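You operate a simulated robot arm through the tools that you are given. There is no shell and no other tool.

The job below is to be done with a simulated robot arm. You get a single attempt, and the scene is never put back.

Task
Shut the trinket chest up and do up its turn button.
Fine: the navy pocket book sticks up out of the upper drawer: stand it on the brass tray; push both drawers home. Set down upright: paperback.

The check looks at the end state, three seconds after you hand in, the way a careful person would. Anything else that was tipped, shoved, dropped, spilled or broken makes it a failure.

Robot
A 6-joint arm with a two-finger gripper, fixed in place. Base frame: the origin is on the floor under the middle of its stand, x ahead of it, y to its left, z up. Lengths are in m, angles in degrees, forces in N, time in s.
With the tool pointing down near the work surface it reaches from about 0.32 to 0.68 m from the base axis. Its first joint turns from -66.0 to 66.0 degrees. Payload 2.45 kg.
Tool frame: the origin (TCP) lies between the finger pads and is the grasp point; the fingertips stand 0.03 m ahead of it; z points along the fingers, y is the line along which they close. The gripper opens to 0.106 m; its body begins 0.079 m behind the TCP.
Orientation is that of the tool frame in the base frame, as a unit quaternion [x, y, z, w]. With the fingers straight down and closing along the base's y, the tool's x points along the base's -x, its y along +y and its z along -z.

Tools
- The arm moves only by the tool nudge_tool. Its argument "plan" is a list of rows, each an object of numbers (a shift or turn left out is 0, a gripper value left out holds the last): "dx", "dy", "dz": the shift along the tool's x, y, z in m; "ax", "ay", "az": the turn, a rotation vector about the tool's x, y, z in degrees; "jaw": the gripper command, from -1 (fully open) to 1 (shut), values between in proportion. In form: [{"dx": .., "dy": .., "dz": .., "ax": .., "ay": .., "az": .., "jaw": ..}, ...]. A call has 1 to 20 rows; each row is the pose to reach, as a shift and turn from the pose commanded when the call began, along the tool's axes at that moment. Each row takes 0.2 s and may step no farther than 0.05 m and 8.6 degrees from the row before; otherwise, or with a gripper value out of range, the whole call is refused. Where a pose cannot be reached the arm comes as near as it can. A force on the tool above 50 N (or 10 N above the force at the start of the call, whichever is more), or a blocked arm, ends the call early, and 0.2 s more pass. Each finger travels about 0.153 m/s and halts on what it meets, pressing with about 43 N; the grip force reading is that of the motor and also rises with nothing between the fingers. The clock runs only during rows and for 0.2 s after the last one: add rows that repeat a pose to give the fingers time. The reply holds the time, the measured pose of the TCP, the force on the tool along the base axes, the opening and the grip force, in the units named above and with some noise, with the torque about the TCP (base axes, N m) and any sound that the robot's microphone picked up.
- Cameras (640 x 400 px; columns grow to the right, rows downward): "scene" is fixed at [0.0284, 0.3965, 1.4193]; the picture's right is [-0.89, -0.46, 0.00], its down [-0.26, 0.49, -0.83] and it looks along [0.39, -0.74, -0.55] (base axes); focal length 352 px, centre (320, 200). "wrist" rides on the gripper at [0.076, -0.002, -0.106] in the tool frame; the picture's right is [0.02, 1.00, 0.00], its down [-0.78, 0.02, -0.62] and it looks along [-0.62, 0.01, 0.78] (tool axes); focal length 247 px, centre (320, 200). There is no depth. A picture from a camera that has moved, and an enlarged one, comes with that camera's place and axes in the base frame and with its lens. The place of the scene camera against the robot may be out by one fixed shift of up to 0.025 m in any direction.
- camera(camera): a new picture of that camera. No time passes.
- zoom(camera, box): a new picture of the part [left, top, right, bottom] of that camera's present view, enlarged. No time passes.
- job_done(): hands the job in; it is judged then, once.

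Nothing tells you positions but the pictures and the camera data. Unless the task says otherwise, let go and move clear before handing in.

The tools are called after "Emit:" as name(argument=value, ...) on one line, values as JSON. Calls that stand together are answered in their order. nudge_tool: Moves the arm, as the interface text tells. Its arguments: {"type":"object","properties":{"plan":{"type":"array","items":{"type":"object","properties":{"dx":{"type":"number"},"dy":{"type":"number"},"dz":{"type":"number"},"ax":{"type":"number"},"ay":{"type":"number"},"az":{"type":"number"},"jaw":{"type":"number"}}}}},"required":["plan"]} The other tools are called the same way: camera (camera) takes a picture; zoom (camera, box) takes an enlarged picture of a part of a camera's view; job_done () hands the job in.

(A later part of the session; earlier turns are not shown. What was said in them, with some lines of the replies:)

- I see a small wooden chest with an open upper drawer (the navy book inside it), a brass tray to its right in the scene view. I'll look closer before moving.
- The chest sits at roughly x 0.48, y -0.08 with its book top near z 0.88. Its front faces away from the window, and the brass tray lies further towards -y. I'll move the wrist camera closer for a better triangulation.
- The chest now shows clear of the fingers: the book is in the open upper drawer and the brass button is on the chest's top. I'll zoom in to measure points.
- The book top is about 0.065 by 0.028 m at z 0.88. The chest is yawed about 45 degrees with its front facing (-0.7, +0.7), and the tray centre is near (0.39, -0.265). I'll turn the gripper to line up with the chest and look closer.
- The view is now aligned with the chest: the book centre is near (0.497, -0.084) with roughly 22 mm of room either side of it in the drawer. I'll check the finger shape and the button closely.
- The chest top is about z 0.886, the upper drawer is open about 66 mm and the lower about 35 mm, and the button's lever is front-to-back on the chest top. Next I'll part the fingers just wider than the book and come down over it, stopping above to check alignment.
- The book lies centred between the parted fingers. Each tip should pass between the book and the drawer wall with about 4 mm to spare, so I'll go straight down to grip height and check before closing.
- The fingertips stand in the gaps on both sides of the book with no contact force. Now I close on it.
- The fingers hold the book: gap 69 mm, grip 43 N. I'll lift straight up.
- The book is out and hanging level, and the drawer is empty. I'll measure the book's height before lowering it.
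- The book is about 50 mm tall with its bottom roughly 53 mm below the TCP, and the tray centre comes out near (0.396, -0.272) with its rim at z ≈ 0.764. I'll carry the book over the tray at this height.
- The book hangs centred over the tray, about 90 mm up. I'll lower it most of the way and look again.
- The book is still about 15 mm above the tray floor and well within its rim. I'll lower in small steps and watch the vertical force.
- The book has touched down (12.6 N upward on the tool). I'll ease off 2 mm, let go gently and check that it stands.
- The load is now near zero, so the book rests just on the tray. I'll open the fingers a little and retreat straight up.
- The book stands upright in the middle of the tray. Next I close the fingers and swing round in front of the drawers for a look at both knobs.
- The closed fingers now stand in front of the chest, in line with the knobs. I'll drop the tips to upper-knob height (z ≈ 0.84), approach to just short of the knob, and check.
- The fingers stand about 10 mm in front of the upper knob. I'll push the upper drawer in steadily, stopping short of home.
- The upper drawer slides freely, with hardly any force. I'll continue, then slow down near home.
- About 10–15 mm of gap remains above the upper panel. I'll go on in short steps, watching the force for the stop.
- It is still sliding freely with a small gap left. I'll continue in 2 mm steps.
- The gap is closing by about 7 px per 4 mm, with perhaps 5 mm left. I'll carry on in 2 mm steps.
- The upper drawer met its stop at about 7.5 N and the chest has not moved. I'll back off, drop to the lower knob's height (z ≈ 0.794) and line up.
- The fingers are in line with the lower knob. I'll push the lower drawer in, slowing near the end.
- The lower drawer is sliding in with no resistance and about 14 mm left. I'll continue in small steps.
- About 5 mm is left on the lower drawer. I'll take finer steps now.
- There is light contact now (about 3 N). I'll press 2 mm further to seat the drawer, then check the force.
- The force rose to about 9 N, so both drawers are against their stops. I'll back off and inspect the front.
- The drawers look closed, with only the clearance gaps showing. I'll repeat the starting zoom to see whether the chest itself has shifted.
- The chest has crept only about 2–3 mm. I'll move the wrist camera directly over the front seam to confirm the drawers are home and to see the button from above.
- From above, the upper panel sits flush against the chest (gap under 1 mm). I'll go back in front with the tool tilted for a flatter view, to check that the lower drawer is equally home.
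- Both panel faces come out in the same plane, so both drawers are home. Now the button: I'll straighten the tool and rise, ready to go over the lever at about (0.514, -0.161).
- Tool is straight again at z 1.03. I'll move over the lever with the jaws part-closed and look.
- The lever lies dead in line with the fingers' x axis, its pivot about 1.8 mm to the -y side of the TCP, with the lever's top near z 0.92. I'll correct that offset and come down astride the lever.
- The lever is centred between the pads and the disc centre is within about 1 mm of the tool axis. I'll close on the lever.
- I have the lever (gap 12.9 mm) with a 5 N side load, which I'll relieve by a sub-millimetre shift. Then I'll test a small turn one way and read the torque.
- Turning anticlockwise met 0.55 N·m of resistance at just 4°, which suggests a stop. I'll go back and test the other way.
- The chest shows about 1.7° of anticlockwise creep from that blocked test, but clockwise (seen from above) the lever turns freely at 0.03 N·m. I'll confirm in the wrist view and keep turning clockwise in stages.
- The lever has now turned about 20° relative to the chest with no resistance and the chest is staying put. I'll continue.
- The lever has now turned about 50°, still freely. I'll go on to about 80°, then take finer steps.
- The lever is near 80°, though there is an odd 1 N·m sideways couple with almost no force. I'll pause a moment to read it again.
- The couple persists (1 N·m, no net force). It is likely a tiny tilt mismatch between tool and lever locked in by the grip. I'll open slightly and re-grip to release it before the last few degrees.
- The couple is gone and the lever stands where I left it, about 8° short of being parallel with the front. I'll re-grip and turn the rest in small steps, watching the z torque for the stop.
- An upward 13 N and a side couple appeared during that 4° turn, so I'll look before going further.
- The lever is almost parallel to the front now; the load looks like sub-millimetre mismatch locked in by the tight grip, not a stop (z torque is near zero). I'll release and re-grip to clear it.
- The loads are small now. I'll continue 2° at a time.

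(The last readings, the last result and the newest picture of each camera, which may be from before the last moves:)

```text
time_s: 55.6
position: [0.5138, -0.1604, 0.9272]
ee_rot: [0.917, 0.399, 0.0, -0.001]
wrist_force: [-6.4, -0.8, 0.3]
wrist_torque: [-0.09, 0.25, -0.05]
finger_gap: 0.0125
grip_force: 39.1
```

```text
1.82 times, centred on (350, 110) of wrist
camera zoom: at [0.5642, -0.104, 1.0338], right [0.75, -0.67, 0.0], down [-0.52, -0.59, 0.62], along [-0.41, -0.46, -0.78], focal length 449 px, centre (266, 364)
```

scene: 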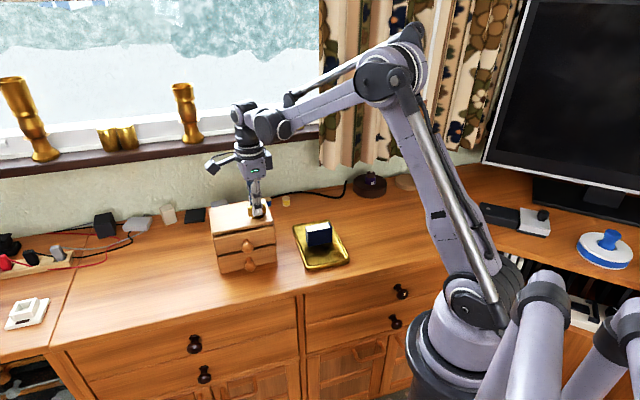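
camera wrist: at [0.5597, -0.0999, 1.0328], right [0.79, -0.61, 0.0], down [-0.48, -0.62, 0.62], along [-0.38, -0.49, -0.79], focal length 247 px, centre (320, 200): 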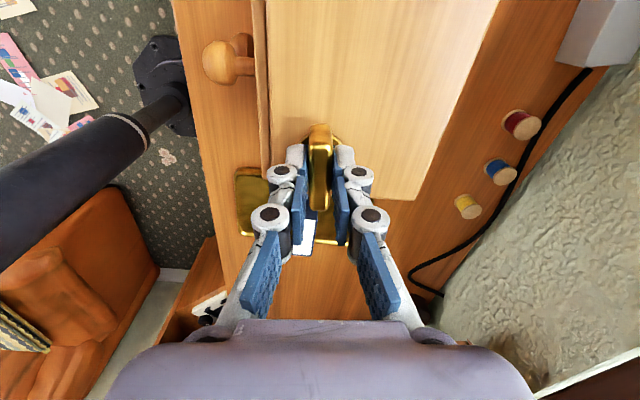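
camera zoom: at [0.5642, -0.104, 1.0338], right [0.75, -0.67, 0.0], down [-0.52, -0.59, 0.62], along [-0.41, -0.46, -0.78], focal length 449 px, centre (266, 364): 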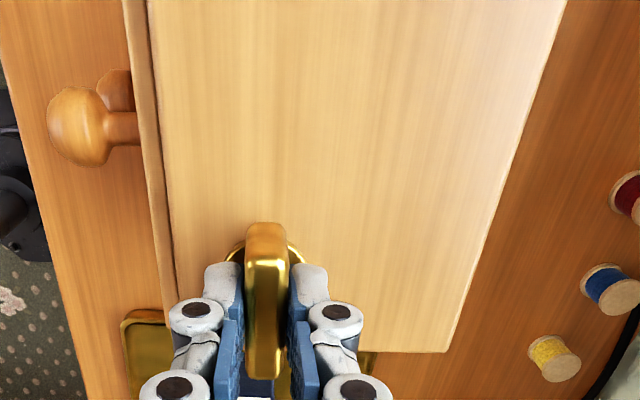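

The lever is now parallel to the chest front within half a degree, a full 90° from where it began, with no stop felt yet. I'll try 3° more to see whether there is an end stop.

Emit:
nudge_tool(plan=[{"az": 1.5, "jaw": 1}, {"az": 3, "jaw": 1}, {"az": 3, "jaw": 1}])

Emit:
zoom(camera="wrist", box=[200, 0, 500, 220])

Emit:
zoom(camera="scene", box=[200, 160, 300, 240])

```text
time_s: 56.4
position: [0.5151, -0.1593, 0.9271]
ee_rot: [0.927, 0.375, 0.003, -0.001]
wrist_force: [8.7, 1.9, 3.9]
wrist_torque: [-0.15, -0.12, 0.2]
finger_gap: 0.0126
grip_force: 39.5
```

```text
1.82 times, centred on (350, 110) of wrist
camera zoom: at [0.5679, -0.1045, 1.0339], right [0.71, -0.7, 0.0], down [-0.55, -0.56, 0.62], along [-0.43, -0.44, -0.79], focal length 449 px, centre (266, 364)
```

zoom: 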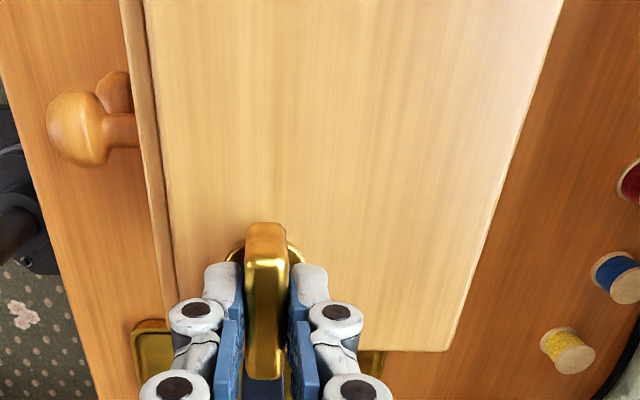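

```text
5.00 times, centred on (250, 200) of scene
camera zoom: at [0.0285, 0.3966, 1.4193], right [-0.89, -0.46, 0.0], down [-0.26, 0.49, -0.83], along [0.39, -0.74, -0.55], focal length 1762 px, centre (670, 200)
```

zoom: 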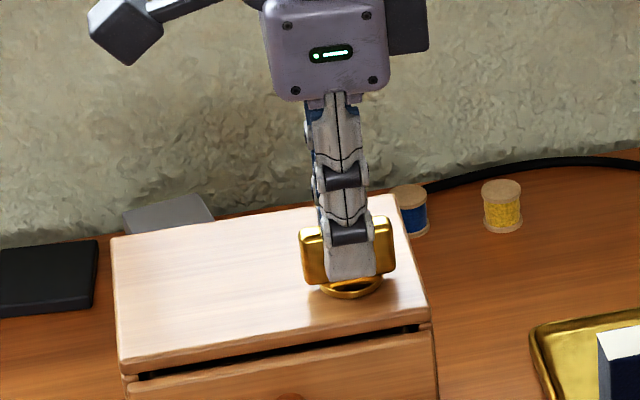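

The chest turned with the tool, so the button is at its end stop at 90°, and the chest's yaw is back near its original value. I'll let go gently, rise and inspect.

Emit:
nudge_tool(plan=[{"jaw": 0.7}, {"jaw": 0.5}, {"jaw": 0.3}, {"jaw": 0.3}, {"dz": -0.02, "jaw": 0.3}, {"dz": -0.05, "jaw": 0.3}, {"dz": -0.09, "jaw": 0.3}, {"dz": -0.13, "jaw": 0.3}, {"dz": -0.13, "jaw": 0.3}])

Emit:
camera(camera="wrist")

Emit:
zoom(camera="scene", box=[200, 160, 300, 240])

Emit:
zoom(camera="scene", box=[200, 190, 296, 290])

```text
time_s: 58.4
position: [0.5128, -0.1617, 1.0588]
ee_rot: [0.927, 0.375, 0.002, 0.0]
wrist_force: [0.4, -0.2, 0.2]
wrist_torque: [0.02, -0.01, -0.02]
finger_gap: 0.037
grip_force: 0.0
```

```text
taken
camera wrist: at [0.5661, -0.1078, 1.1659], right [0.71, -0.7, 0.0], down [-0.55, -0.56, 0.62], along [-0.44, -0.44, -0.78], focal length 247 px, centre (320, 200)
```

wrist: 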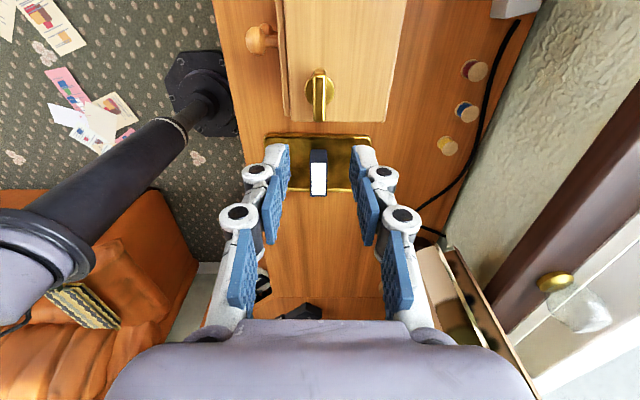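

```text
5.00 times, centred on (250, 200) of scene
camera zoom: at [0.0284, 0.3965, 1.4193], right [-0.89, -0.46, 0.0], down [-0.26, 0.49, -0.83], along [0.39, -0.74, -0.55], focal length 1762 px, centre (670, 200)
```

zoom: 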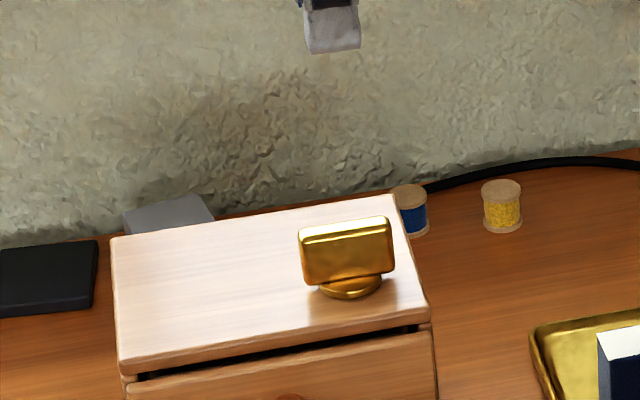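

```text
4.00 times, centred on (248, 240) of scene
camera zoom: at [0.0284, 0.3965, 1.4193], right [-0.89, -0.46, 0.0], down [-0.26, 0.49, -0.83], along [0.39, -0.74, -0.55], focal length 1410 px, centre (608, 40)
```

zoom: 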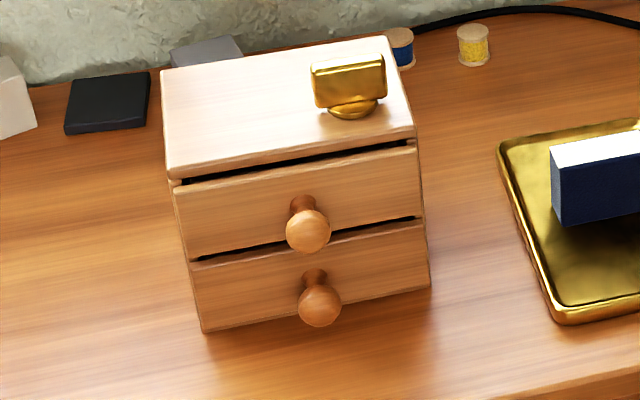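

The button now lies crosswise at its stop, and the chest sits within a couple of millimetres of where it began. I'll check that the drawers stayed shut and that the book still stands.

Emit:
zoom(camera="wrist", box=[230, 0, 420, 130])

Emit:
zoom(camera="wrist", box=[240, 110, 400, 220])

Emit:
zoom(camera="scene", box=[270, 190, 370, 280])

```text
3.08 times, centred on (325, 65) of wrist
camera zoom: at [0.5661, -0.1078, 1.1659], right [0.71, -0.7, 0.0], down [-0.55, -0.56, 0.62], along [-0.44, -0.44, -0.78], focal length 760 px, centre (305, 615)
```

zoom: 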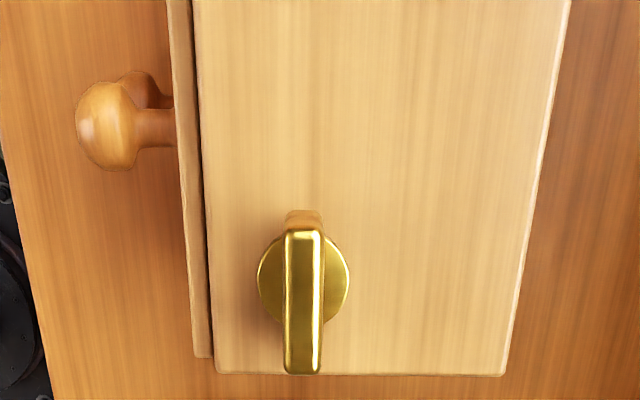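

```text
3.64 times, centred on (320, 165) of wrist
camera zoom: at [0.5661, -0.1078, 1.1659], right [0.71, -0.7, 0.0], down [-0.55, -0.56, 0.62], along [-0.44, -0.44, -0.78], focal length 898 px, centre (320, 327)
```

zoom: 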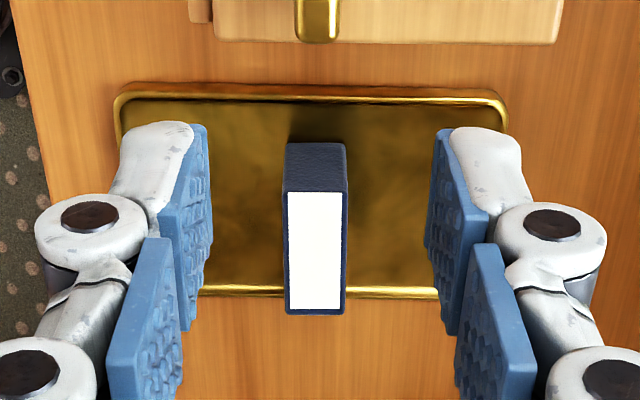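

```text
4.44 times, centred on (320, 235) of scene
camera zoom: at [0.0284, 0.3965, 1.4193], right [-0.89, -0.46, 0.0], down [-0.26, 0.49, -0.83], along [0.39, -0.74, -0.55], focal length 1566 px, centre (320, 44)
```

zoom: 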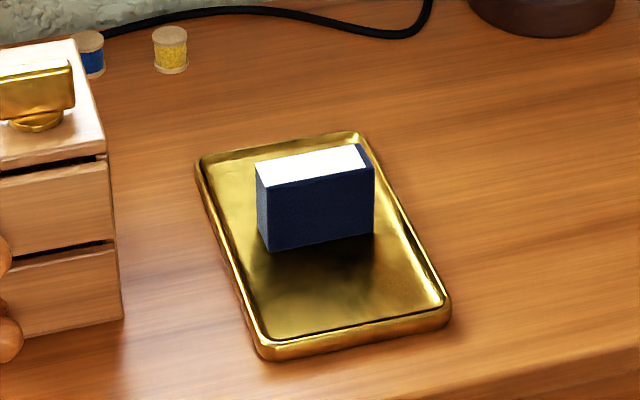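

The book stands on the tray, both drawers are shut and the button is crosswise at its stop. I'll move the arm clear upward and take a last look.

Emit:
nudge_tool(plan=[{"dz": -0.03}, {"dz": -0.06}, {"dz": -0.09}, {"dz": -0.09}])

Emit:
camera(camera="scene")

Emit:
camera(camera="wrist")

```text
time_s: 59.4
position: [0.5144, -0.1621, 1.1482]
ee_rot: [0.928, 0.374, 0.001, 0.0]
wrist_force: [0.3, -0.3, 0.0]
wrist_torque: [0.01, -0.02, 0.01]
finger_gap: 0.0371
grip_force: 0.1
```

```text
taken
```

scene: 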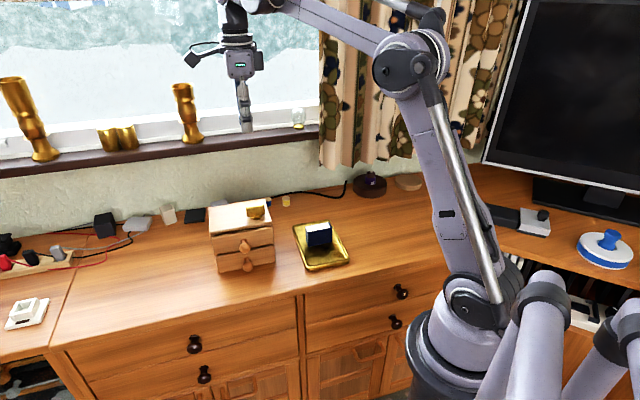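

```text
taken
camera wrist: at [0.5679, -0.1074, 1.2545], right [0.71, -0.7, 0.0], down [-0.55, -0.56, 0.62], along [-0.44, -0.44, -0.78], focal length 247 px, centre (320, 200)
```

wrist: 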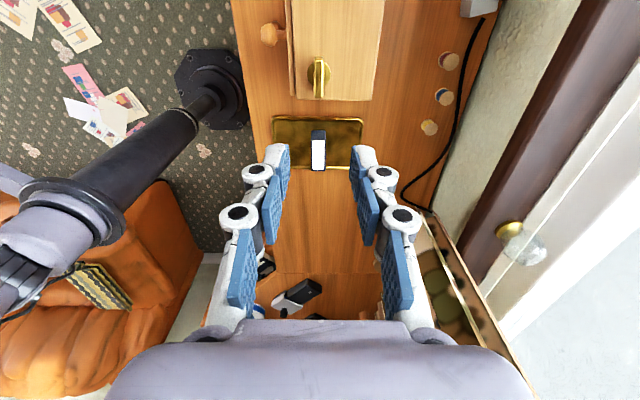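

The tool is clear above the scene, the book stands on the tray, both drawers are shut and the button is done up. Nothing else has been disturbed, so I'm handing in.

Emit:
job_done()

```text
The job is handed in.
```

The chest is shut and its button done up, with the book standing on the tray. I've handed the job in, but no verdict has come back.

- **Book:** the navy pocket book stands upright in the middle of the brass tray, the same way up as it was in the drawer.
- **Drawers:** I pushed both until they met their stops. The last pictures show both still shut, to within about 2 mm.
- **Turn button:** it only turned clockwise, seen from above. I turned it 90° to its end stop, so it now lies parallel to the chest front.
- **Chest position:** it moved slightly during the work. Seating the drawers shifted it 2–3 mm, and testing the button the wrong way turned it about 1.7°. The final clockwise turn brought it back to within about 2 mm and 1° of where it started.

The arm has let go and is clear above the scene. Nothing else looked disturbed in the last pictures.
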